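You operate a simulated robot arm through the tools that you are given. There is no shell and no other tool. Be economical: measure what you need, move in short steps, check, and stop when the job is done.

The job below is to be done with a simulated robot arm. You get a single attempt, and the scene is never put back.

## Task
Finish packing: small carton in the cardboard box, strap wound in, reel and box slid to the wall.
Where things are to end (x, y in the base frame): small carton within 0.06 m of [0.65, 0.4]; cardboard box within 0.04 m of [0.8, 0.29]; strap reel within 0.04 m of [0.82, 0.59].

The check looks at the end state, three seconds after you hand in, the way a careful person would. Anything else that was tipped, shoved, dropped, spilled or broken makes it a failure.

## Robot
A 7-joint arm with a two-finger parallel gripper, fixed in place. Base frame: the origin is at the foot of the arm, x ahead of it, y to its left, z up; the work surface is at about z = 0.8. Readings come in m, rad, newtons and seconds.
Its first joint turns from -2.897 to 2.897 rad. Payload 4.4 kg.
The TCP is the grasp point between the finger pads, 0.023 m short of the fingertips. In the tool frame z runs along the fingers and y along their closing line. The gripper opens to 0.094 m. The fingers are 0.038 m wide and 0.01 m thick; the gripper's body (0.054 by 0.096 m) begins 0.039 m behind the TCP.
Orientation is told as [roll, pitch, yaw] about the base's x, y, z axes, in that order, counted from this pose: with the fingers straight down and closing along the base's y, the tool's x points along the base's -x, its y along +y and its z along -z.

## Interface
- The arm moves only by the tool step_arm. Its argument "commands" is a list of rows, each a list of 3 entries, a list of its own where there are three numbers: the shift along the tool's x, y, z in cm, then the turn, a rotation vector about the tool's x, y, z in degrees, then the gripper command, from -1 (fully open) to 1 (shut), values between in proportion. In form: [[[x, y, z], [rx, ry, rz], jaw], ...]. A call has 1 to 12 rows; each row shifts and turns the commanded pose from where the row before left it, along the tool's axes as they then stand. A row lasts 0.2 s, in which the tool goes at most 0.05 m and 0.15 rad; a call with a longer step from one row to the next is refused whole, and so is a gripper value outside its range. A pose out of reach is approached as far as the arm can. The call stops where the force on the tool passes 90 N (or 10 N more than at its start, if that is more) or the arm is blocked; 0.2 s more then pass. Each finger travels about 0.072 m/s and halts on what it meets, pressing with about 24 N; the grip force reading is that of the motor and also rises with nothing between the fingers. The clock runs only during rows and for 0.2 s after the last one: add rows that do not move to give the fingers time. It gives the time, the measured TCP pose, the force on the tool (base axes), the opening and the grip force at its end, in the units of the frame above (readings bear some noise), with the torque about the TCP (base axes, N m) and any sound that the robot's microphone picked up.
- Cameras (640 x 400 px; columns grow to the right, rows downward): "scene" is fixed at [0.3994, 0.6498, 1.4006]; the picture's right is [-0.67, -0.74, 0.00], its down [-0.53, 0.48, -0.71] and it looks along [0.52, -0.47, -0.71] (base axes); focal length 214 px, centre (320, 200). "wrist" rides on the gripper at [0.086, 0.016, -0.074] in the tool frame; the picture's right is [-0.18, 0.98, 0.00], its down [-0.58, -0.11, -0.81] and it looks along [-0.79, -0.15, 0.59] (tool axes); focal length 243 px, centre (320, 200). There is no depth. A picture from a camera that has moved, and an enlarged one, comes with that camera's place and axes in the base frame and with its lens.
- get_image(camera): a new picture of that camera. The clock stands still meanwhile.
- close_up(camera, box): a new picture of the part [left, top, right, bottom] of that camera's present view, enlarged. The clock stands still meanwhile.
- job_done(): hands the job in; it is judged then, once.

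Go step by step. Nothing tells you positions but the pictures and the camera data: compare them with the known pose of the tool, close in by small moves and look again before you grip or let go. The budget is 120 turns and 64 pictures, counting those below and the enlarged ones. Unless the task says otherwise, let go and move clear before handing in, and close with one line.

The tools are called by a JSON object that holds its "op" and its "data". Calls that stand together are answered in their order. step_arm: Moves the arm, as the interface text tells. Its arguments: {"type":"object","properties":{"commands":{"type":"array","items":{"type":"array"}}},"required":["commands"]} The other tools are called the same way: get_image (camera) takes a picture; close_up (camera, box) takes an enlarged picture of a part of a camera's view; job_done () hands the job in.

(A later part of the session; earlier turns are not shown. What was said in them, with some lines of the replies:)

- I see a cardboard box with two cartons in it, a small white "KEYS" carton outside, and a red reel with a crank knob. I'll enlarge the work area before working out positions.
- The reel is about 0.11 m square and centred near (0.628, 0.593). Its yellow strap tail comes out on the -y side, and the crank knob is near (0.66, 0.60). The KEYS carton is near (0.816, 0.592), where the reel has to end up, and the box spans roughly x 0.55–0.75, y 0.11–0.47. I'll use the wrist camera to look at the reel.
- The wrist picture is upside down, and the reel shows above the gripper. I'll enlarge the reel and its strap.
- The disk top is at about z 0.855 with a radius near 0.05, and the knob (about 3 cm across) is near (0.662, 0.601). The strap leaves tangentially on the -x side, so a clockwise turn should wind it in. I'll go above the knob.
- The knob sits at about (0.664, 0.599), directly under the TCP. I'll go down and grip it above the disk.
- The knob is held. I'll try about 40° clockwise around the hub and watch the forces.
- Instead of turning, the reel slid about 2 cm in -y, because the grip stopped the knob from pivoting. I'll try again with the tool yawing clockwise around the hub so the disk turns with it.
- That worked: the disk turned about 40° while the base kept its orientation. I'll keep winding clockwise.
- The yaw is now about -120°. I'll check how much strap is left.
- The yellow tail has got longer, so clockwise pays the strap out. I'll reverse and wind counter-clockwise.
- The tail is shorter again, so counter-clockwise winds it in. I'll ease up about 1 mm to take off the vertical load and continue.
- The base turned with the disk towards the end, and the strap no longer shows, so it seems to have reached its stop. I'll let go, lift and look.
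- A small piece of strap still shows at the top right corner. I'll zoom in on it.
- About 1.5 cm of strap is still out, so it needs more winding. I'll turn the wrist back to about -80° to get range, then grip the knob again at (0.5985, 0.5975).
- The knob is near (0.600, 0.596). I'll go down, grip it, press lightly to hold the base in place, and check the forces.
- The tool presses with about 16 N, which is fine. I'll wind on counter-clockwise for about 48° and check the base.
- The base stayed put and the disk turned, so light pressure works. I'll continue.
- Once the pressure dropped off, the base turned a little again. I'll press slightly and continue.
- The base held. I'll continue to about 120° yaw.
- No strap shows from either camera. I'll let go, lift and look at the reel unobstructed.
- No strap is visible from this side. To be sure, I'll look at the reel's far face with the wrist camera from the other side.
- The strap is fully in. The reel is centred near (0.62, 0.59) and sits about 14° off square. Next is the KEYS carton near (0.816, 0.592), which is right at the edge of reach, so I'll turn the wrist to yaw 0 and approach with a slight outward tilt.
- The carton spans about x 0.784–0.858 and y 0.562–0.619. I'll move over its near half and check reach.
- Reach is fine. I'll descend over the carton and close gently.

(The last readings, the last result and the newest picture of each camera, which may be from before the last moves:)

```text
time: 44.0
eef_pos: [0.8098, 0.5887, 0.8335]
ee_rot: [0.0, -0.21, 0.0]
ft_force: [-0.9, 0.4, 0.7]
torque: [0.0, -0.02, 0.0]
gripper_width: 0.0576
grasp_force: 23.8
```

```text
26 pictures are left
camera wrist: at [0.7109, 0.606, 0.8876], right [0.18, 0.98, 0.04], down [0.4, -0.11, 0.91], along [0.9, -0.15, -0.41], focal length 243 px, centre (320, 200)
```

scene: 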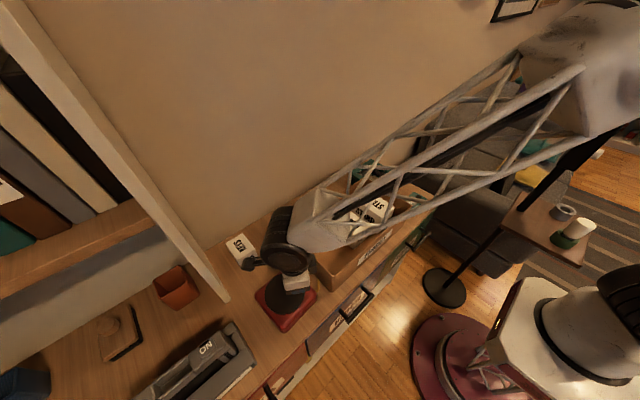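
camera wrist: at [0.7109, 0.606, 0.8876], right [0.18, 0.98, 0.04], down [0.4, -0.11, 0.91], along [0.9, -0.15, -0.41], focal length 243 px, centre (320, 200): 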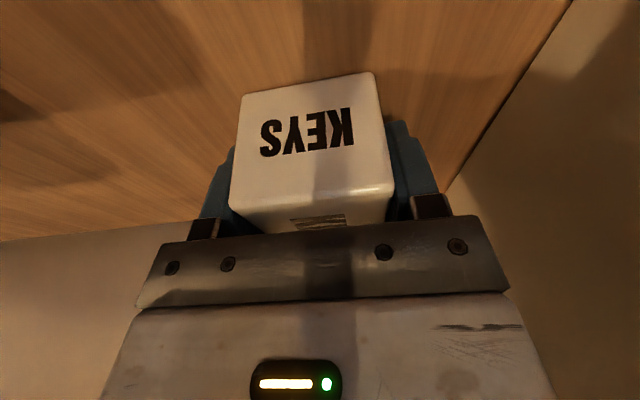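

The carton is gripped at 0.058 m. I'll lift it straight up and carry it towards the box's free area near (0.66, 0.40).

{"op": "step_arm", "data": {"commands": [[[-0.83, 0, -3.9], [0, 0, 0], 1], [[-0.83, 0, -3.9], [0, 0, 0], 1], [[-0.83, 0, -3.9], [0, 0, 0], 1], [[-0.2, 0, -1.0], [0, 0, 0], 1], [[2.9, -3.8, -0.6], [0, 0, 0], 1], [[2.9, -3.8, -0.6], [0, 0, 0], 1], [[2.9, -3.8, -0.6], [0, 0, 0], 1], [[2.9, -3.8, -0.6], [0, 0, 0], 1], [[2.9, -3.7, -0.6], [0, 0, 0], 1], [[0, 0, 0], [0, 0, 0], 1]]}}

{"op": "get_image", "data": {"camera": "wrist"}}

{"op": "close_up", "data": {"camera": "scene", "box": [260, 140, 460, 300]}}

```text
time: 46.2
eef_pos: [0.6619, 0.4011, 0.9639]
ee_rot: [0.0, -0.21, 0.001]
ft_force: [-0.1, -0.8, -2.1]
torque: [0.0, 0.01, 0.03]
gripper_width: 0.058
grasp_force: 23.9
```

```text
25 pictures are left
camera wrist: at [0.5626, 0.4166, 1.0178], right [0.18, 0.98, 0.04], down [0.4, -0.11, 0.91], along [0.9, -0.15, -0.41], focal length 243 px, centre (320, 200)
```

wrist: 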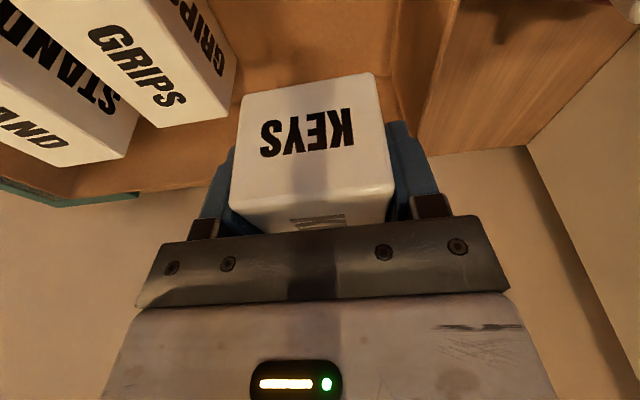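

```text
2.50 times, centred on (360, 220) of scene
camera zoom: at [0.3994, 0.6498, 1.4006], right [-0.67, -0.74, 0.0], down [-0.53, 0.48, -0.71], along [0.52, -0.47, -0.71], focal length 536 px, centre (220, 150)
```

zoom: 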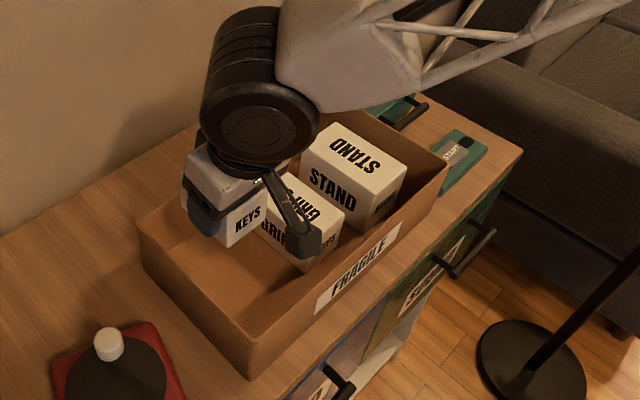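

I'll lower the carton in the middle of the free area, shifted slightly in +x so the camera clears the near wall. Contact will show in the force reading.

{"op": "step_arm", "data": {"commands": [[[0, -0.4, 3.5], [0, 0, 0], 1], [[0, 0, 3.0], [0, 0, 0], 1], [[0, 0, 3.0], [0, 0, 0], 1], [[0, 0, 2.0], [0, 0, 0], 1], [[0, 0, 0.4], [0, 0, 0], 1]]}}

{"op": "get_image", "data": {"camera": "wrist"}}

```text
time: 47.4
eef_pos: [0.6891, 0.3969, 0.8478]
ee_rot: [0.0, -0.212, 0.001]
ft_force: [-0.2, -0.7, -1.8]
torque: [0.02, 0.01, -0.02]
gripper_width: 0.0578
grasp_force: 23.8
```

```text
23 pictures are left
camera wrist: at [0.5892, 0.4136, 0.9006], right [0.18, 0.98, 0.04], down [0.4, -0.11, 0.91], along [0.9, -0.15, -0.41], focal length 243 px, centre (320, 200)
```

wrist: 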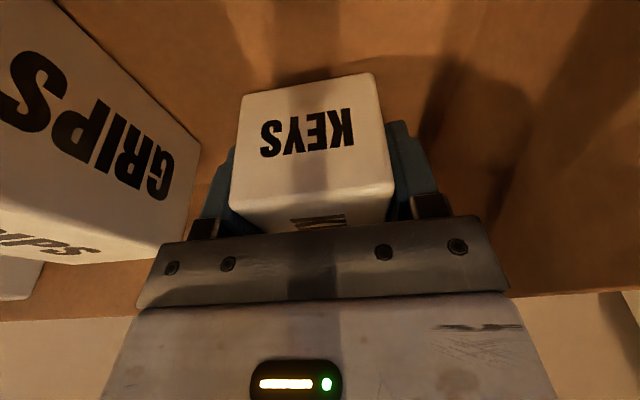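

{"op": "step_arm", "data": {"commands": [[[0.06, 0, 0.3], [0, 0, 0], 1], [[0.05, 0, 0.2], [0, 0, 0], 1], [[0.04, 0, 0.2], [0, 0, 0], 1], [[0.03, 0, 0.15], [0, 0, 0], 1]]}}

```text
time: 48.4
eef_pos: [0.688, 0.3962, 0.8382]
ee_rot: [0.001, -0.211, -0.001]
ft_force: [-0.6, -0.3, -1.3]
torque: [0.03, 0.05, 0.0]
gripper_width: 0.0578
grasp_force: 23.5
```

I'm almost at the floor, so I'll inch down a little more until the force rises.

{"op": "step_arm", "data": {"commands": [[[0.03, 0, 0.15], [0, 0, 0], 1], [[0.03, 0, 0.15], [0, 0, 0], 1]]}}

```text
time: 49.0
eef_pos: [0.6884, 0.3963, 0.8363]
ee_rot: [0.003, -0.213, -0.001]
ft_force: [-7.3, -4.9, 23.6]
torque: [-0.22, 0.24, -0.02]
gripper_width: 0.058
grasp_force: 23.4
```

The carton is on the box floor. I'll release it, lift off along the fingers and straighten the tool.

{"op": "step_arm", "data": {"commands": [[[-0.03, 0, -0.15], [0, 0, 0], 0.2], [[0, 0, 0], [0, 0, 0], -0.5], [[0, 0, 0], [0, 0, 0], -0.6], [[0, 0, -3], [0, 0, 0], -0.6], [[0, 0, -4], [0, 0, 0], -0.6], [[0, 0, -4], [0, 0, 0], -1], [[0, 0, -3], [0, 0, 0], -1], [[0, 0, -2], [0, 6, 0], -1], [[0, 0, 0], [0, 6, 0], -1], [[0, 0, 0], [0, 0, 0], -1]]}}

{"op": "close_up", "data": {"camera": "scene", "box": [260, 140, 460, 300]}}

```text
time: 51.2
eef_pos: [0.6551, 0.396, 0.9936]
ee_rot: [0.0, -0.001, -0.001]
ft_force: [0.4, 0.0, 0.1]
torque: [0.0, -0.02, 0.04]
gripper_width: 0.0936
grasp_force: 0.1
```

```text
2.50 times, centred on (360, 220) of scene
camera zoom: at [0.3994, 0.6498, 1.4006], right [-0.67, -0.74, 0.0], down [-0.53, 0.48, -0.71], along [0.52, -0.47, -0.71], focal length 536 px, centre (220, 150)
```

zoom: 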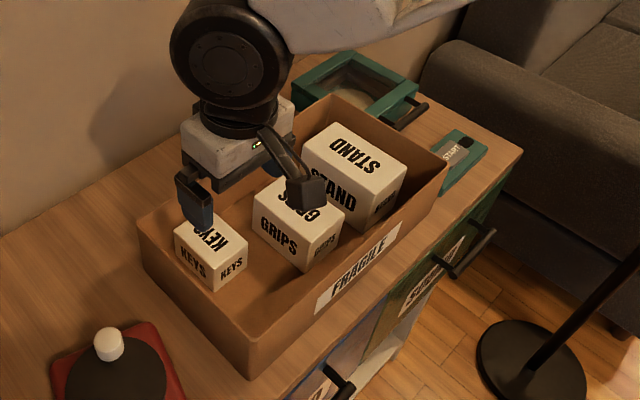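

The carton stands flat in the box, long side along x. I'll turn the wrist to yaw 90° so I can grip it by its long ends.

{"op": "step_arm", "data": {"commands": [[[0, 0, 0], [0, 0, -8.2], -1], [[0, 0, 0], [0, 0, -8.2], -1], [[0, 0, 0], [0, 0, -8.2], -1], [[0, 0, 0], [0, 0, -8.2], -1], [[0, 0, 0], [0, 0, -8.2], -1], [[0, 0, 0], [0, 0, -8.2], -1], [[0, 0, 0], [0, 0, -8.2], -1], [[0, 0, 0], [0, 0, -8.2], -1], [[0, 0, 0], [0, 0, -8.2], -1], [[0, 0, 0], [0, 0, -8.2], -1], [[0, 0, 0], [0, 0, -8], -1], [[0, -4.4, 2], [0, 0, 0], -1]]}}

{"op": "get_image", "data": {"camera": "wrist"}}

```text
time: 53.8
eef_pos: [0.6968, 0.3974, 0.9748]
ee_rot: [-0.003, -0.001, 1.571]
ft_force: [0.4, -0.2, 0.8]
torque: [-0.01, 0.05, 0.0]
gripper_width: 0.0942
grasp_force: 0.0
```

```text
21 pictures are left
camera wrist: at [0.6817, 0.3108, 1.0481], right [-0.98, 0.18, 0.0], down [0.11, 0.58, 0.81], along [0.15, 0.79, -0.59], focal length 243 px, centre (320, 200)
```

wrist: 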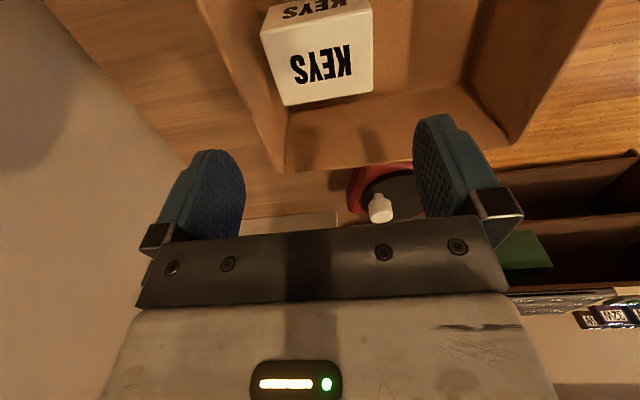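

The carton is only about 1 cm from the +x wall, so a finger won't fit there. I'll go back to yaw 0, grip it by its sides, lift and turn it, then set it long side along y.

{"op": "step_arm", "data": {"commands": [[[0, 0, 0], [0, 0, 8.2], -1], [[0, 0, 0], [0, 0, 8.2], -1], [[0, 0, 0], [0, 0, 8.2], -1], [[0, 0, 0], [0, 0, 8.2], -1], [[0, 0, 0], [0, 0, 8.2], -1], [[0, 0, 0], [0, 0, 8.2], -1], [[0, 0, 0], [0, 0, 8.2], -1], [[0, 0, 0], [0, 0, 8.2], -1], [[0, 0, 0], [0, 0, 8.2], -1], [[0, 0, 0], [0, 0, 8.2], -1], [[0, 0, 3], [0, 0, 8], -1]]}}

{"op": "step_arm", "data": {"commands": [[[0, 0, 0], [0, 0, 0], -0.6], [[0, 0.1, 3], [0, 0, 0], -0.6], [[0, 0, 3], [0, 0, 0], -0.6], [[0, 0, 3], [0, 0, 0], -0.6], [[0, 0, 1.4], [0, 0, 0], -0.6], [[0, 0, 0], [0, 0, 0], 0.5], [[0, 0, 0], [0, 0, 0], 1], [[0, 0, 0], [0, 0, 0], 1]]}}

{"op": "get_image", "data": {"camera": "wrist"}}

```text
time: 56.2
eef_pos: [0.6988, 0.3961, 0.9424]
ee_rot: [0.001, -0.003, -0.002]
ft_force: [-0.4, 0.6, -0.7]
torque: [-0.03, -0.03, 0.0]
gripper_width: 0.094
grasp_force: 0.1
```

```text
time: 58.0
eef_pos: [0.6987, 0.3987, 0.8374]
ee_rot: [0.002, 0.001, 0.0]
ft_force: [-2.4, -0.1, -0.2]
torque: [0.04, -0.11, -0.05]
gripper_width: 0.0577
grasp_force: 24.3
```

```text
20 pictures are left
camera wrist: at [0.6126, 0.4142, 0.9117], right [0.18, 0.98, 0.0], down [0.58, -0.11, 0.81], along [0.79, -0.15, -0.59], focal length 243 px, centre (320, 200)
```

wrist: 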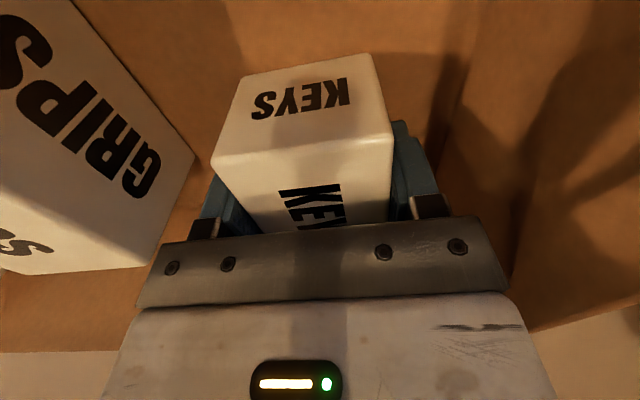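

The grip is good. I'll lift 8 cm, turn to yaw 90° and move towards the near wall.

{"op": "step_arm", "data": {"commands": [[[0, 0, -4], [0, 0, 0], 1], [[0, 0, -4], [0, 0, 0], 1], [[0, 0, 0], [0, 0, -8.2], 1], [[0, 0, 0], [0, 0, -8.2], 1], [[0, 0, 0], [0, 0, -8.2], 1], [[0, 0, 0], [0, 0, -8.2], 1], [[0, 0, 0], [0, 0, -8.2], 1], [[0, 0, 0], [0, 0, -8.2], 1], [[0, 0, 0], [0, 0, -8.2], 1], [[0, 0, 0], [0, 0, -8.2], 1], [[0, 0, 0], [0, 0, -8.2], 1], [[0, 0, 0], [0, 0, -8.2], 1]]}}

{"op": "step_arm", "data": {"commands": [[[0, 0, 0], [0, 0, -8.0], 1], [[-0.3, 4.4, 0], [0, 0, 0], 1], [[0, 4.4, 0], [0, 0, 0], 1], [[0, 0, 0], [0, 0, 0], 1]]}}

{"op": "get_image", "data": {"camera": "wrist"}}

```text
time: 60.6
eef_pos: [0.6989, 0.3972, 0.9191]
ee_rot: [0.0, 0.0, 1.432]
ft_force: [0.6, 0.0, -1.1]
torque: [-0.02, 0.01, 0.01]
gripper_width: 0.0575
grasp_force: 23.9
```

```text
time: 61.6
eef_pos: [0.6126, 0.4014, 0.9162]
ee_rot: [0.0, -0.001, 1.571]
ft_force: [1.0, 0.1, -0.9]
torque: [0.02, 0.01, 0.0]
gripper_width: 0.0578
grasp_force: 24.3
```

```text
19 pictures are left
camera wrist: at [0.5952, 0.3155, 0.9914], right [-0.98, 0.18, 0.0], down [0.11, 0.58, 0.81], along [0.15, 0.79, -0.59], focal length 243 px, centre (320, 200)
```

wrist: 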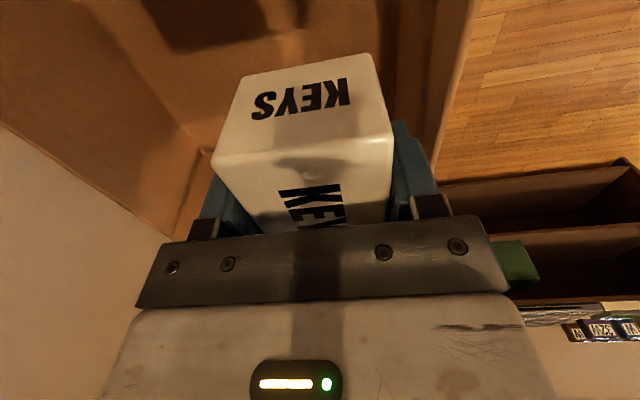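

There is about 1.5 cm of room on the near-wall side. I'll lower it to the floor here.

{"op": "step_arm", "data": {"commands": [[[0, 0, 2.5], [0, 0, 0], 1], [[0, 0, 2.5], [0, 0, 0], 1], [[0, 0, 2.0], [0, 0, 0], 1], [[0, 0, 0.4], [0, 0, 0], 1], [[0, 0, 0.3], [0, 0, 0], 1], [[0, 0, 0.2], [0, 0, 0], 1]]}}

```text
time: 63.0
eef_pos: [0.6098, 0.4012, 0.8394]
ee_rot: [-0.003, 0.0, 1.571]
ft_force: [-1.1, 0.5, -0.9]
torque: [-0.03, 0.01, -0.03]
gripper_width: 0.0576
grasp_force: 24.2
```

{"op": "step_arm", "data": {"commands": [[[0, 0, 0.2], [0, 0, 0], 1], [[0, 0, 0], [0, 0, 0], 0], [[0, 0, 0], [0, 0, 0], -0.45], [[0, 0, 0], [0, 0, 0], -0.45], [[0, 0, -3.5], [0, 0, 0], -0.45], [[0, 0, -3.5], [0, 0, 0], -0.45], [[0, -3.3, 0], [0, 0, 0], 1], [[0, -3.3, 0], [0, 0, 0], 1], [[0, 0, 0], [0, 0, 0], 1], [[0, 0, 3], [0, 0, 0], 1], [[0, 0, 3.6], [0, 0, 0], 1]]}}

{"op": "get_image", "data": {"camera": "wrist"}}

```text
time: 65.4
eef_pos: [0.6777, 0.4008, 0.8443]
ee_rot: [-0.004, 0.0, 1.571]
ft_force: [0.5, -0.4, 0.1]
torque: [0.01, 0.03, -0.02]
gripper_width: 0.0001
grasp_force: 24.1
```

```text
18 pictures are left
camera wrist: at [0.6613, 0.3152, 0.918], right [-0.98, 0.18, 0.0], down [0.11, 0.58, 0.81], along [0.15, 0.79, -0.59], focal length 243 px, centre (320, 200)
```

wrist: 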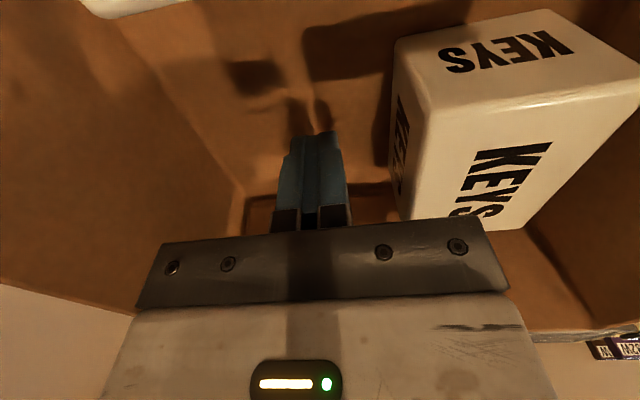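

The carton stands upright, with the closed fingers beside it. I'll push it gently in -x until it reaches the near wall.

{"op": "step_arm", "data": {"commands": [[[0, 0.9, 0], [0, 0, 0], 1], [[0, 0.9, 0], [0, 0, 0], 1], [[0, 0.8, 0], [0, 0, 0], 1], [[0, 0.7, 0], [0, 0, 0], 1], [[0, 0.6, 0], [0, 0, 0], 1], [[0, 0.4, 0], [0, 0, 0], 1], [[0, 0.4, 0], [0, 0, 0], 1], [[0, 0.3, 0], [0, 0, 0], 1]]}}

{"op": "get_image", "data": {"camera": "wrist"}}

```text
time: 67.2
eef_pos: [0.6274, 0.4001, 0.8416]
ee_rot: [0.003, 0.0, 1.57]
ft_force: [-0.1, -0.8, 0.1]
torque: [-0.02, 0.0, -0.05]
gripper_width: 0.0
grasp_force: 24.4
```

```text
17 pictures are left
camera wrist: at [0.6108, 0.3143, 0.916], right [-0.98, 0.18, 0.0], down [0.11, 0.58, 0.81], along [0.15, 0.79, -0.59], focal length 243 px, centre (320, 200)
```

wrist: 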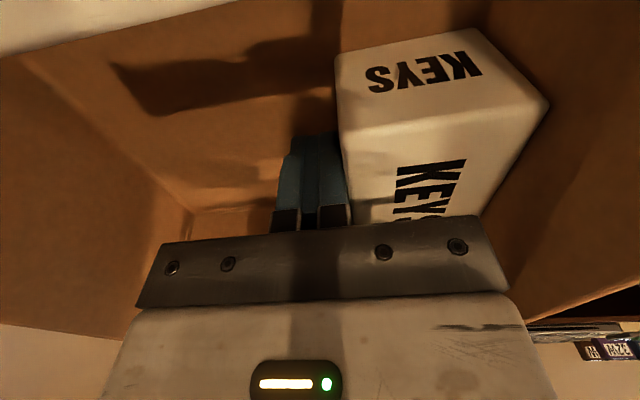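

It's nearly flush. I'll push the last few millimetres and watch for wall contact.

{"op": "step_arm", "data": {"commands": [[[0, 0.2, 0], [0, 0, 0], 1], [[0, 0.2, 0], [0, 0, 0], 1], [[0, 0.2, 0], [0, 0, 0], 1]]}}

{"op": "get_image", "data": {"camera": "wrist"}}

```text
time: 68.0
eef_pos: [0.6217, 0.4004, 0.8415]
ee_rot: [-0.001, 0.0, 1.568]
ft_force: [3.7, -0.4, 2.2]
torque: [-0.02, 0.01, 0.12]
gripper_width: 0.0
grasp_force: 23.9
```

```text
16 pictures are left
camera wrist: at [0.6041, 0.3139, 0.9161], right [-0.98, 0.18, 0.0], down [0.11, 0.58, 0.81], along [0.15, 0.79, -0.59], focal length 243 px, centre (320, 200)
```

wrist: 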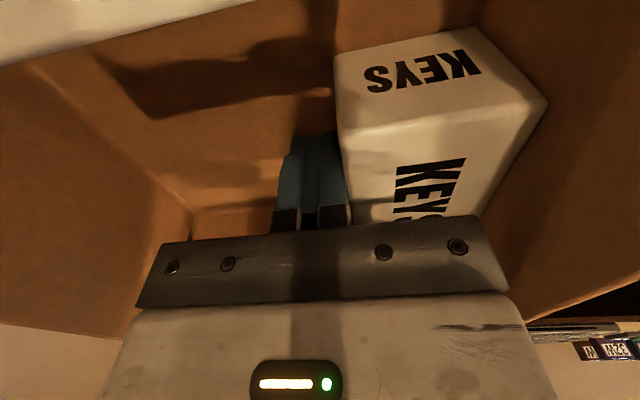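

The carton is flush against the near wall. I'll lift out, turn to yaw 0 and go in front of the box's -x face with the fingers open.

{"op": "step_arm", "data": {"commands": [[[0, -0.4, 0], [0, 0, 0], 1], [[0, 0, -4.5], [0, 0, 0], 1], [[0, 0, -4.5], [0, 0, 0], 1], [[0, 0, -4], [0, 0, 0], 1], [[0, 0, 0], [0, 0, 8.2], -1], [[0, 0, 0], [0, 0, 8.2], -1], [[0, 0, 0], [0, 0, 8.2], -1], [[0, 0, 0], [0, 0, 8.2], -1], [[0, 0, 0], [0, 0, 8.2], -1], [[0, 0, 0], [0, 0, 8.2], -1], [[0, 0, 0], [0, 0, 8.2], -1], [[0, 0, 0], [0, 0, 8.2], -1]]}}

{"op": "step_arm", "data": {"commands": [[[0, 0, 0], [0, 0, 8.2], -1], [[0, 0, 0], [0, 0, 8.2], -1], [[0, 0, 0], [0, 0, 8.0], -1], [[3, -3.4, 0], [0, 0, 0], -1], [[3, -3.4, 0], [0, 0, 0], -1], [[3, -3.4, 0], [0, 0, 0], -1], [[3, -1.6, 0], [0, 0, 0], -1], [[3, 0, 0], [0, 0, 0], -1]]}}

```text
time: 70.6
eef_pos: [0.6241, 0.4004, 0.9731]
ee_rot: [-0.001, 0.0, 0.422]
ft_force: [-0.3, 0.6, -0.2]
torque: [0.02, 0.01, 0.0]
gripper_width: 0.0941
grasp_force: 0.0
```

```text
time: 72.4
eef_pos: [0.4729, 0.282, 0.9714]
ee_rot: [0.0, 0.001, -0.001]
ft_force: [-0.2, 0.0, 0.5]
torque: [0.01, -0.02, 0.0]
gripper_width: 0.0938
grasp_force: 0.1
```

I'll descend in front of the box and look.

{"op": "step_arm", "data": {"commands": [[[0, 0, 4], [0, 0, 0], -1], [[0, 0, 4], [0, 0, 0], -1], [[0, 0, 4.3], [0, 0, 0], -1], [[0, 0, 0], [0, 0, 0], -1]]}}

{"op": "close_up", "data": {"camera": "scene", "box": [240, 130, 480, 310]}}

```text
time: 73.4
eef_pos: [0.4737, 0.2807, 0.8484]
ee_rot: [0.001, -0.003, -0.001]
ft_force: [-0.1, 1.2, -0.5]
torque: [0.01, 0.01, 0.02]
gripper_width: 0.094
grasp_force: 0.1
```

```text
2.22 times, centred on (360, 220) of scene
camera zoom: at [0.3994, 0.6498, 1.4006], right [-0.67, -0.74, 0.0], down [-0.53, 0.48, -0.71], along [0.52, -0.47, -0.71], focal length 477 px, centre (231, 156)
```

zoom: 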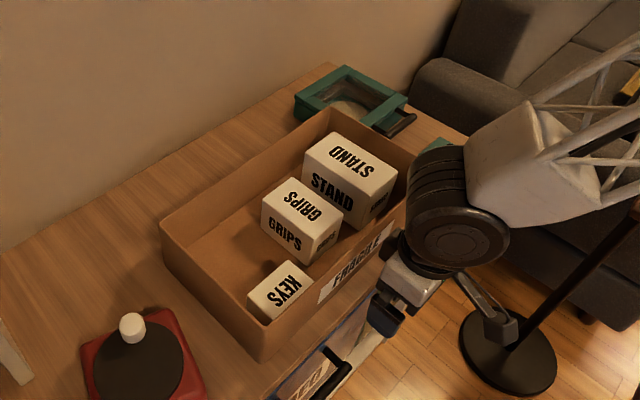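

The pose is good. I'll advance slowly to make contact.

{"op": "step_arm", "data": {"commands": [[[-1.2, 0, 0], [0, 0, 0], -1], [[-1.2, 0, 0], [0, 0, 0], -1], [[-1.2, 0, 0], [0, 0, 0], -1], [[-0.8, 0, 0], [0, 0, 0], -1], [[-0.8, 0, 0], [0, 0, 0], -1], [[-0.8, 0, 0], [0, 0, 0], -1], [[-0.8, 0, 0], [0, 0, 0], -1]]}}

{"op": "close_up", "data": {"camera": "scene", "box": [240, 130, 480, 310]}}

```text
time: 75.0
eef_pos: [0.5422, 0.2841, 0.8488]
ee_rot: [0.0, 0.0, 0.001]
ft_force: [-5.0, -0.3, 1.6]
torque: [0.02, -0.29, -0.01]
gripper_width: 0.0939
grasp_force: 0.0
```

```text
2.22 times, centred on (360, 220) of scene
camera zoom: at [0.3994, 0.6498, 1.4006], right [-0.67, -0.74, 0.0], down [-0.53, 0.48, -0.71], along [0.52, -0.47, -0.71], focal length 477 px, centre (231, 156)
```

zoom: 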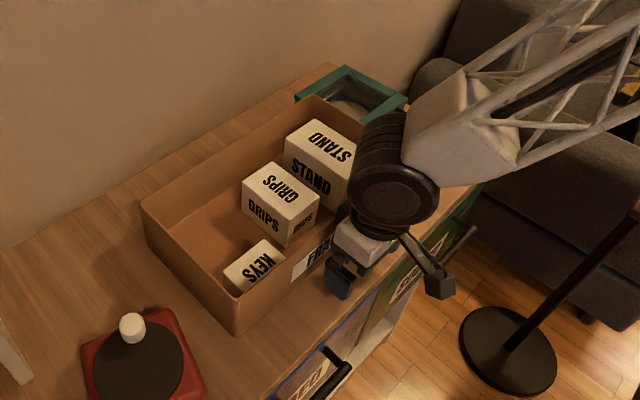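

The box is sliding straight, with the hand touching its rim. I'll continue slowly for about 6 cm and measure again.

{"op": "step_arm", "data": {"commands": [[[-0.6, 0, 0], [0, 0, 0], -1], [[-0.6, 0, 0], [0, 0, 0], -1], [[-0.6, 0, 0], [0, 0, 0], -1], [[-0.6, 0, 0], [0, 0, 0], -1], [[-0.6, 0, 0], [0, 0, 0], -1], [[-0.6, 0, 0], [0, 0, 0], -1], [[-0.6, 0, 0], [0, 0, 0], -1], [[-0.6, 0, 0], [0, 0, 0], -1], [[-0.6, 0, 0], [0, 0, 0], -1], [[-0.5, 0, 0], [0, 0, 0], -1]]}}

{"op": "close_up", "data": {"camera": "scene", "box": [240, 130, 480, 310]}}

```text
time: 77.2
eef_pos: [0.6014, 0.2824, 0.8491]
ee_rot: [0.0, -0.002, 0.002]
ft_force: [-4.2, 0.8, 0.9]
torque: [-0.03, -0.25, 0.01]
gripper_width: 0.0939
grasp_force: 0.1
```

```text
2.22 times, centred on (360, 220) of scene
camera zoom: at [0.3994, 0.6498, 1.4006], right [-0.67, -0.74, 0.0], down [-0.53, 0.48, -0.71], along [0.52, -0.47, -0.71], focal length 477 px, centre (231, 156)
```

zoom: 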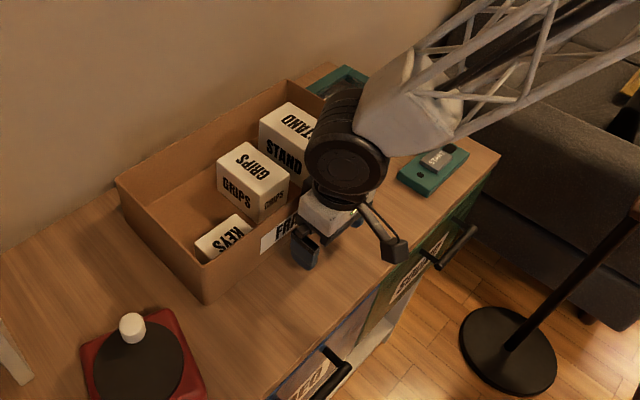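

By the scene camera the box centre is at x ≈ 0.74–0.75, and contact holds at TCP x = 0.601. I'll back off and measure the rim and carton more precisely with the wrist camera.

{"op": "step_arm", "data": {"commands": [[[2, 0, 0], [0, 0, 0], -1], [[1, 1, -4], [0, 0, 0], -1], [[0, 4, -4.5], [0, 0, 0], -1], [[0, 3, -4], [0, 0, 0], -1], [[0, 2, -4.5], [0, 0, 0], -1], [[0, 0, 0], [0, 0, 0], -1]]}}

{"op": "get_image", "data": {"camera": "wrist"}}

```text
refused: row 3 steps farther than a row can; nothing moved
```

```text
12 pictures are left
camera wrist: at [0.5145, 0.2988, 0.9233], right [0.18, 0.98, 0.0], down [0.58, -0.11, 0.81], along [0.79, -0.15, -0.59], focal length 243 px, centre (320, 200)
```

wrist: 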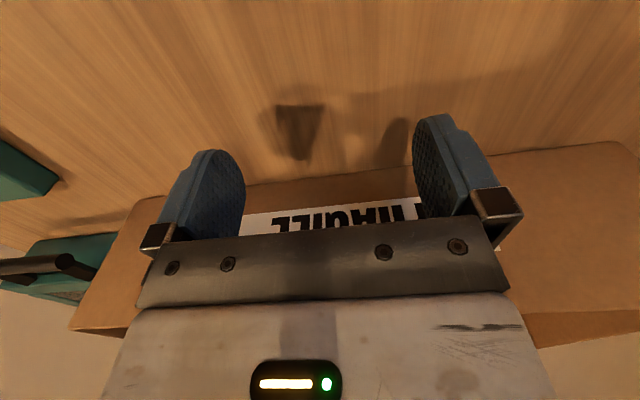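

This view gives the box's near face at x ≈ 0.651, y 0.118–0.472. Pushing 1.8 cm further puts the box centre near 0.767 and keeps the carton within its own limit at about 0.702.

{"op": "step_arm", "data": {"commands": [[[-0.5, 0, 0], [0, 0, 0], -1], [[-0.5, 0, 0], [0, 0, 0], -1], [[-0.4, 0, 0], [0, 0, 0], -1], [[-0.3, 0, 0], [0, 0, 0], -1], [[0, 0, 0], [0, 0, 0], -1]]}}

```text
time: 78.4
eef_pos: [0.6173, 0.2833, 0.8488]
ee_rot: [0.0, 0.0, 0.0]
ft_force: [-3.2, -0.2, 1.4]
torque: [0.03, -0.14, -0.07]
gripper_width: 0.094
grasp_force: 0.2
```

Now I'll back off, rise and check from above.

{"op": "step_arm", "data": {"commands": [[[2, 0, 0], [0, 0, 0], -1], [[2, 0.5, -3], [0, 0, 0], -1], [[0, 2, -4.5], [0, 0, 0], -1], [[0, 2, -4.5], [0, 0, 0], -1], [[0, 2, -4.5], [0, 0, 0], -1], [[0, 2, -2], [0, 0, 0], -1], [[0, 0, 0], [0, 0, 0], -1]]}}

{"op": "get_image", "data": {"camera": "wrist"}}

```text
time: 80.0
eef_pos: [0.5772, 0.3694, 1.0352]
ee_rot: [0.0, 0.0, 0.0]
ft_force: [-0.7, 0.9, 0.0]
torque: [0.0, 0.02, 0.03]
gripper_width: 0.0938
grasp_force: 0.2
```

```text
11 pictures are left
camera wrist: at [0.4904, 0.3852, 1.1081], right [0.18, 0.98, 0.0], down [0.58, -0.11, 0.81], along [0.79, -0.15, -0.59], focal length 243 px, centre (320, 200)
```

wrist: 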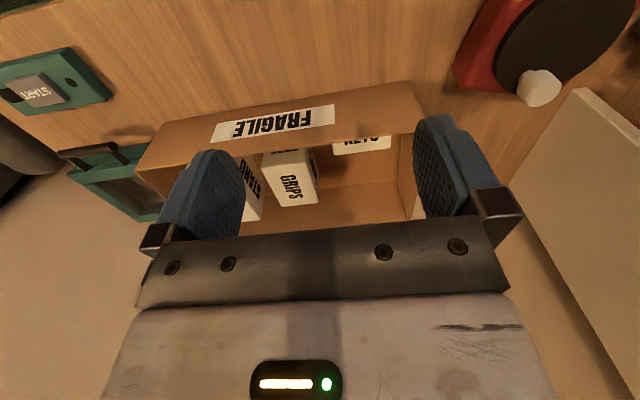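

The box's near face is at x ≈ 0.669–0.671 and square, and the carton sits at about (0.698, 0.399) inside it. Both look within limits. Next is the reel: I'll go behind its -x face with a narrower opening so both fingers push the face and square it up.

{"op": "step_arm", "data": {"commands": [[[1.28, 3.9, 1.4], [0, 0, 0], -0.49], [[1.28, 3.9, 1.4], [0, 0, 0], -0.49], [[1.28, 3.9, 1.4], [0, 0, 0], -0.49], [[1.28, 3.9, 1.4], [0, 0, 0], -0.49], [[1.28, 3.9, 1.4], [0, 0, 0], -0.49], [[1.28, 3.9, 1.4], [0, 0, 0], -0.49], [[0, 0, 4], [0, 0, 0], -0.49], [[0, 0, 4], [0, 0, 0], -0.49], [[0, 0, 3.8], [0, 0, 0], -0.49], [[0, 0, 0], [0, 0, 0], -0.49]]}}

{"op": "get_image", "data": {"camera": "wrist"}}

```text
time: 82.2
eef_pos: [0.5006, 0.6013, 0.8314]
ee_rot: [0.001, -0.001, 0.0]
ft_force: [0.5, -0.4, 0.1]
torque: [-0.01, 0.01, -0.01]
gripper_width: 0.0702
grasp_force: 0.1
```

```text
10 pictures are left
camera wrist: at [0.4146, 0.6183, 0.9053], right [0.18, 0.98, 0.0], down [0.58, -0.11, 0.81], along [0.79, -0.15, -0.59], focal length 243 px, centre (320, 200)
```

wrist: 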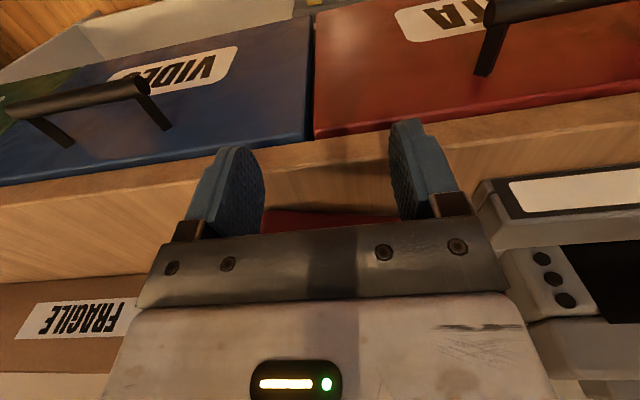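

The fingers are behind the reel with room to the grey device. I'll push slowly in +x.

{"op": "step_arm", "data": {"commands": [[[-1, 0, 0], [0, 0, 0], -0.49], [[-1, 0, 0], [0, 0, 0], -0.49], [[-1, 0, 0], [0, 0, 0], -0.49], [[-1, 0, 0], [0, 0, 0], -0.49], [[-1, 0, 0], [0, 0, 0], -0.49], [[-1, 0, 0], [0, 0, 0], -0.49], [[-1, 0, 0], [0, 0, 0], -0.49], [[-1, 0, 0], [0, 0, 0], -0.49], [[-1, 0, 0], [0, 0, 0], -0.49], [[-1, 0, 0], [0, 0, 0], -0.49], [[-1, 0, 0], [0, 0, 0], -0.49], [[-1, 0, 0], [0, 0, 0], -0.49]]}}

{"op": "close_up", "data": {"camera": "scene", "box": [180, 190, 340, 310]}}

```text
time: 84.8
eef_pos: [0.6206, 0.6003, 0.8307]
ee_rot: [0.0, 0.0, 0.001]
ft_force: [-3.8, -1.2, -2.1]
torque: [0.11, -0.01, -0.22]
gripper_width: 0.07
grasp_force: 0.1
```

```text
3.33 times, centred on (260, 250) of scene
camera zoom: at [0.3994, 0.6498, 1.4006], right [-0.67, -0.74, 0.0], down [-0.53, 0.48, -0.71], along [0.52, -0.47, -0.71], focal length 715 px, centre (520, 33)
```

zoom: 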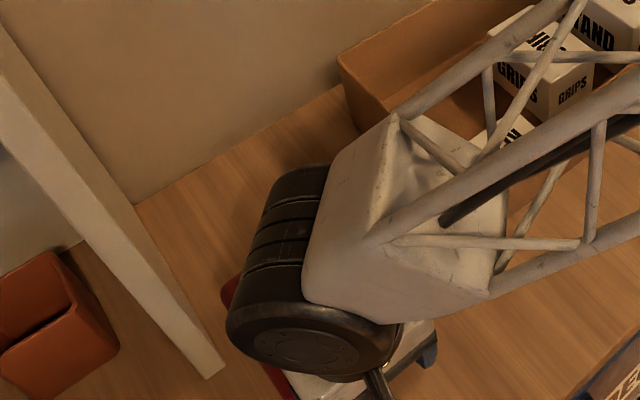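

The reel is moving with small forces. I'll continue to about TCP x = 0.70, then back off and look.

{"op": "step_arm", "data": {"commands": [[[-1, 0, 0], [0, 0, 0], -0.49], [[-1, 0, 0], [0, 0, 0], -0.49], [[-1, 0, 0], [0, 0, 0], -0.49], [[-1, 0, 0], [0, 0, 0], -0.49], [[-1, 0, 0], [0, 0, 0], -0.49], [[-1, 0, 0], [0, 0, 0], -0.49], [[-1, 0, 0], [0, 0, 0], -0.49], [[0, 0, 0], [0, 0, 0], -0.49]]}}

{"op": "step_arm", "data": {"commands": [[[3, 0, 0], [0, 0, 0], -0.49], [[4, 0, -1], [0, 0, 0], -0.49], [[4, 0, -2], [0, 0, 0], -0.49], [[4, 0, -3], [0, 0, 0], -0.49], [[3, -1, -4], [0, 0, 0], -0.49], [[1, 0, -4.5], [0, 0, 0], -0.49], [[0, 0, -2], [0, 0, 0], -0.49]]}}

{"op": "close_up", "data": {"camera": "scene", "box": [180, 190, 340, 310]}}

```text
time: 86.6
eef_pos: [0.6912, 0.6014, 0.8301]
ee_rot: [0.0, 0.0, 0.0]
ft_force: [-2.3, 0.0, -2.2]
torque: [-0.02, -0.01, 0.03]
gripper_width: 0.0698
grasp_force: 0.2
```

```text
refused: row 5 steps farther than a row can; nothing moved
```

```text
3.33 times, centred on (260, 250) of scene
camera zoom: at [0.3994, 0.6498, 1.4006], right [-0.67, -0.74, 0.0], down [-0.53, 0.48, -0.71], along [0.52, -0.47, -0.71], focal length 715 px, centre (520, 33)
```

zoom: 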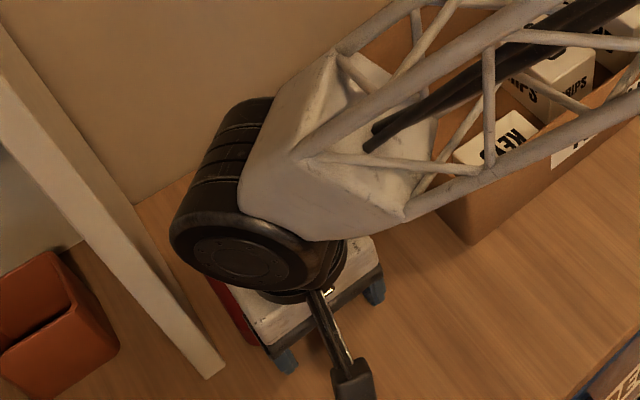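

Both fingers now bear evenly on the reel. I'll back off properly this time and look.

{"op": "step_arm", "data": {"commands": [[[3, 0, 0], [0, 0, 0], -0.49], [[4, 0, -1], [0, 0, 0], -0.49], [[4, 0, -2], [0, 0, 0], -0.49], [[3.5, 0, -3], [0, 0, 0], -0.49], [[3, -1, -3.5], [0, 0, 0], -0.49], [[1, 0, -4.5], [0, 0, 0], -0.49], [[0, -3, -2], [0, 0, 0], -0.49], [[0, 0, 0], [0, 0, 0], -0.49]]}}

{"op": "get_image", "data": {"camera": "wrist"}}

```text
time: 88.4
eef_pos: [0.506, 0.562, 0.9916]
ee_rot: [0.001, 0.0, 0.0]
ft_force: [0.3, 0.1, 0.1]
torque: [-0.02, 0.0, -0.01]
gripper_width: 0.0701
grasp_force: 0.2
```

```text
7 pictures are left
camera wrist: at [0.4191, 0.5783, 1.0656], right [0.18, 0.98, 0.0], down [0.58, -0.11, 0.81], along [0.79, -0.15, -0.59], focal length 243 px, centre (320, 200)
```

wrist: 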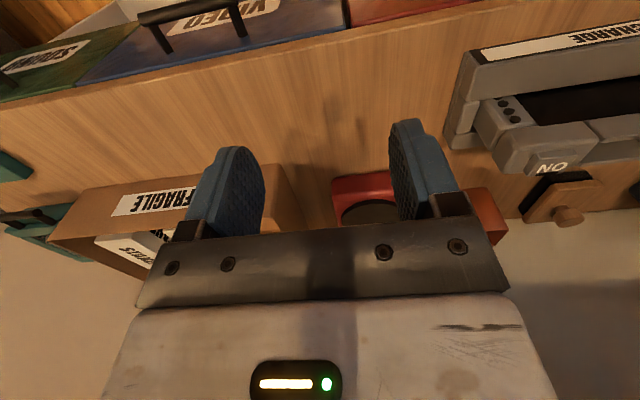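

The reel is square, with its near face at x ≈ 0.717 and its centre near (0.773, 0.596). I'll push it about 4 cm further.

{"op": "step_arm", "data": {"commands": [[[-1, 1.2, 4], [0, 0, 0], -0.49], [[-1, 1.2, 4], [0, 0, 0], -0.49], [[-1, 1.2, 4], [0, 0, 0], -0.49], [[0, 0, 4], [0, 0, 0], -0.49], [[-4, 0, 0], [0, 0, 0], -0.49], [[-4, 0, 0], [0, 0, 0], -0.49], [[-3, 0, 0], [0, 0, 0], -0.49], [[-2, 0, 0], [0, 0, 0], -0.49]]}}

{"op": "step_arm", "data": {"commands": [[[-1.0, 0, 0], [0, 0, 0], -0.49], [[-1.0, 0, 0], [0, 0, 0], -0.49], [[-1.0, 0, 0], [0, 0, 0], -0.49], [[-0.8, 0, 0], [0, 0, 0], -0.49], [[-0.6, 0, 0], [0, 0, 0], -0.49], [[-0.5, 0, 0], [0, 0, 0], -0.49], [[-0.5, 0, 0], [0, 0, 0], -0.49], [[0, 0, 0], [0, 0, 0], -0.49]]}}

```text
time: 90.2
eef_pos: [0.6658, 0.5981, 0.833]
ee_rot: [-0.001, 0.0, 0.001]
ft_force: [-0.4, -1.5, 0.6]
torque: [0.01, 0.0, 0.0]
gripper_width: 0.0697
grasp_force: 0.0
```

```text
time: 92.0
eef_pos: [0.7203, 0.5985, 0.8312]
ee_rot: [0.001, 0.0, 0.0]
ft_force: [-3.6, 0.7, -0.8]
torque: [-0.07, 0.0, 0.06]
gripper_width: 0.0699
grasp_force: 0.2
```

{"op": "step_arm", "data": {"commands": [[[-0.6, 0, 0], [0, 0, 0], -0.49], [[-0.6, 0, 0], [0, 0, 0], -0.49], [[0, 0, 0], [0, 0, 0], -0.49]]}}

{"op": "step_arm", "data": {"commands": [[[3, 0, 0], [0, 0, 0], -0.49], [[4, 0, -1], [0, 0, 0], -0.49], [[4, 0, -2], [0, 0, 0], -0.49], [[4, 0, -2], [0, 0, 0], -0.49], [[4, 0, -2], [0, 0, 0], -0.49], [[3, 0, -3.5], [0, 0, 0], -0.49], [[2, -2, -4], [0, 0, 0], -0.49], [[0, -2, -4], [0, 0, 0], -0.49], [[2, -4, 0], [0, 0, 0], -1], [[2, -4, 0], [0, 0, 0], -1], [[2, -4, 0], [0, 0, 0], -1], [[0, 0, 0], [0, 0, 0], -1]]}}

{"op": "get_image", "data": {"camera": "wrist"}}

{"op": "close_up", "data": {"camera": "scene", "box": [180, 130, 420, 310]}}

```text
time: 92.8
eef_pos: [0.7319, 0.5987, 0.833]
ee_rot: [0.0, -0.002, 0.0]
ft_force: [-3.5, -1.1, 2.4]
torque: [-0.07, -0.03, 0.01]
gripper_width: 0.0702
grasp_force: 0.3
```

```text
time: 95.4
eef_pos: [0.4338, 0.4363, 1.0194]
ee_rot: [0.002, 0.0, 0.0]
ft_force: [0.5, 0.3, 0.0]
torque: [0.0, 0.01, -0.01]
gripper_width: 0.0938
grasp_force: 0.0
```

```text
6 pictures are left
camera wrist: at [0.3469, 0.4523, 1.0922], right [0.18, 0.98, 0.0], down [0.58, -0.11, 0.81], along [0.79, -0.15, -0.59], focal length 243 px, centre (320, 200)
```

wrist: 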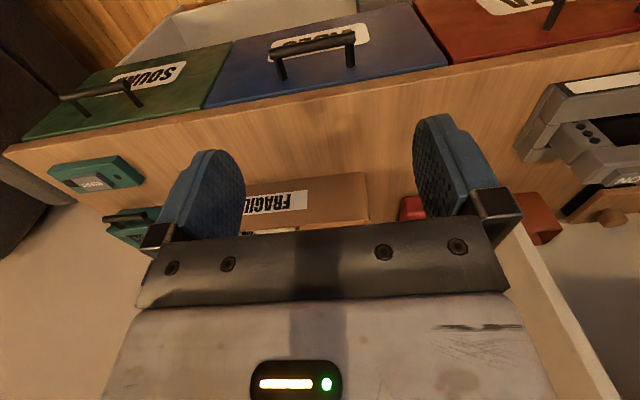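

```text
2.22 times, centred on (300, 220) of scene
camera zoom: at [0.3994, 0.6498, 1.4006], right [-0.67, -0.74, 0.0], down [-0.53, 0.48, -0.71], along [0.52, -0.47, -0.71], focal length 477 px, centre (364, 156)
```

zoom: 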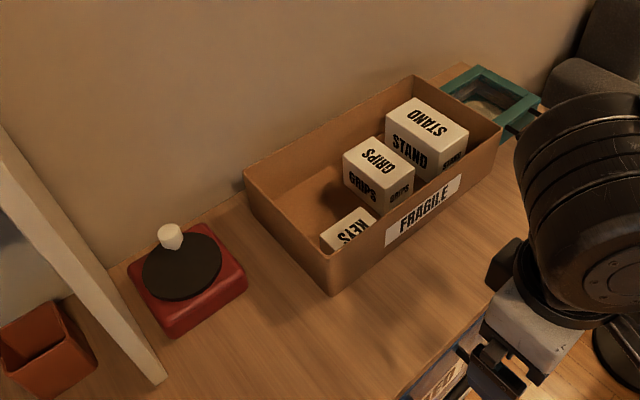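

The reel is near (0.81, 0.60), the box centre near (0.766, 0.29), and KEYS is near (0.70, 0.40) inside the box. One last close check on the strap and the box's right side.

{"op": "close_up", "data": {"camera": "scene", "box": [220, 210, 310, 290]}}

{"op": "close_up", "data": {"camera": "scene", "box": [290, 140, 430, 250]}}

```text
5.00 times, centred on (265, 250) of scene
camera zoom: at [0.3994, 0.6498, 1.4006], right [-0.67, -0.74, 0.0], down [-0.53, 0.48, -0.71], along [0.52, -0.47, -0.71], focal length 1072 px, centre (595, -50)
```

zoom: 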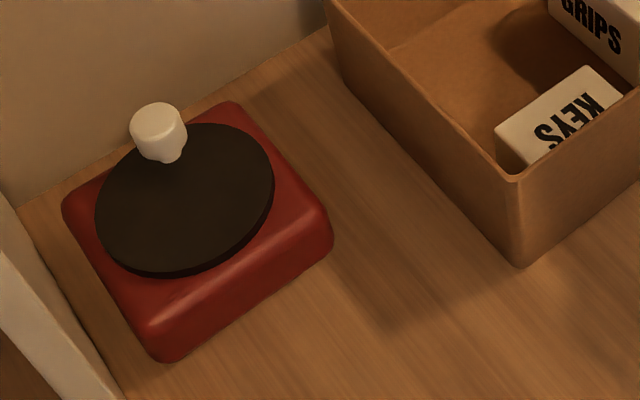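

```text
3.64 times, centred on (360, 195) of scene
camera zoom: at [0.3994, 0.6498, 1.4006], right [-0.67, -0.74, 0.0], down [-0.53, 0.48, -0.71], along [0.52, -0.47, -0.71], focal length 780 px, centre (174, 218)
```

zoom: 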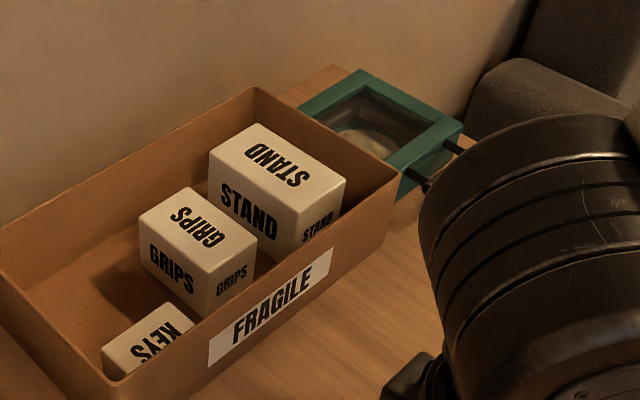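

The box is square, all three cartons stand upright in it, the reel is square near the wall with no strap showing, and the arm is clear. I'm handing in.

{"op": "job_done", "data": {}}

```text
The job is handed in.
```

The job is handed in: the KEYS carton is in the cardboard box at about (0.70, 0.40), the strap is wound in, the box is at about (0.766, 0.29) and the reel at about (0.81, 0.60). The carton and box are each within 1–2 cm of their limits: the two targets pull against each other, so I stopped the box about 3 cm short of its exact spot.
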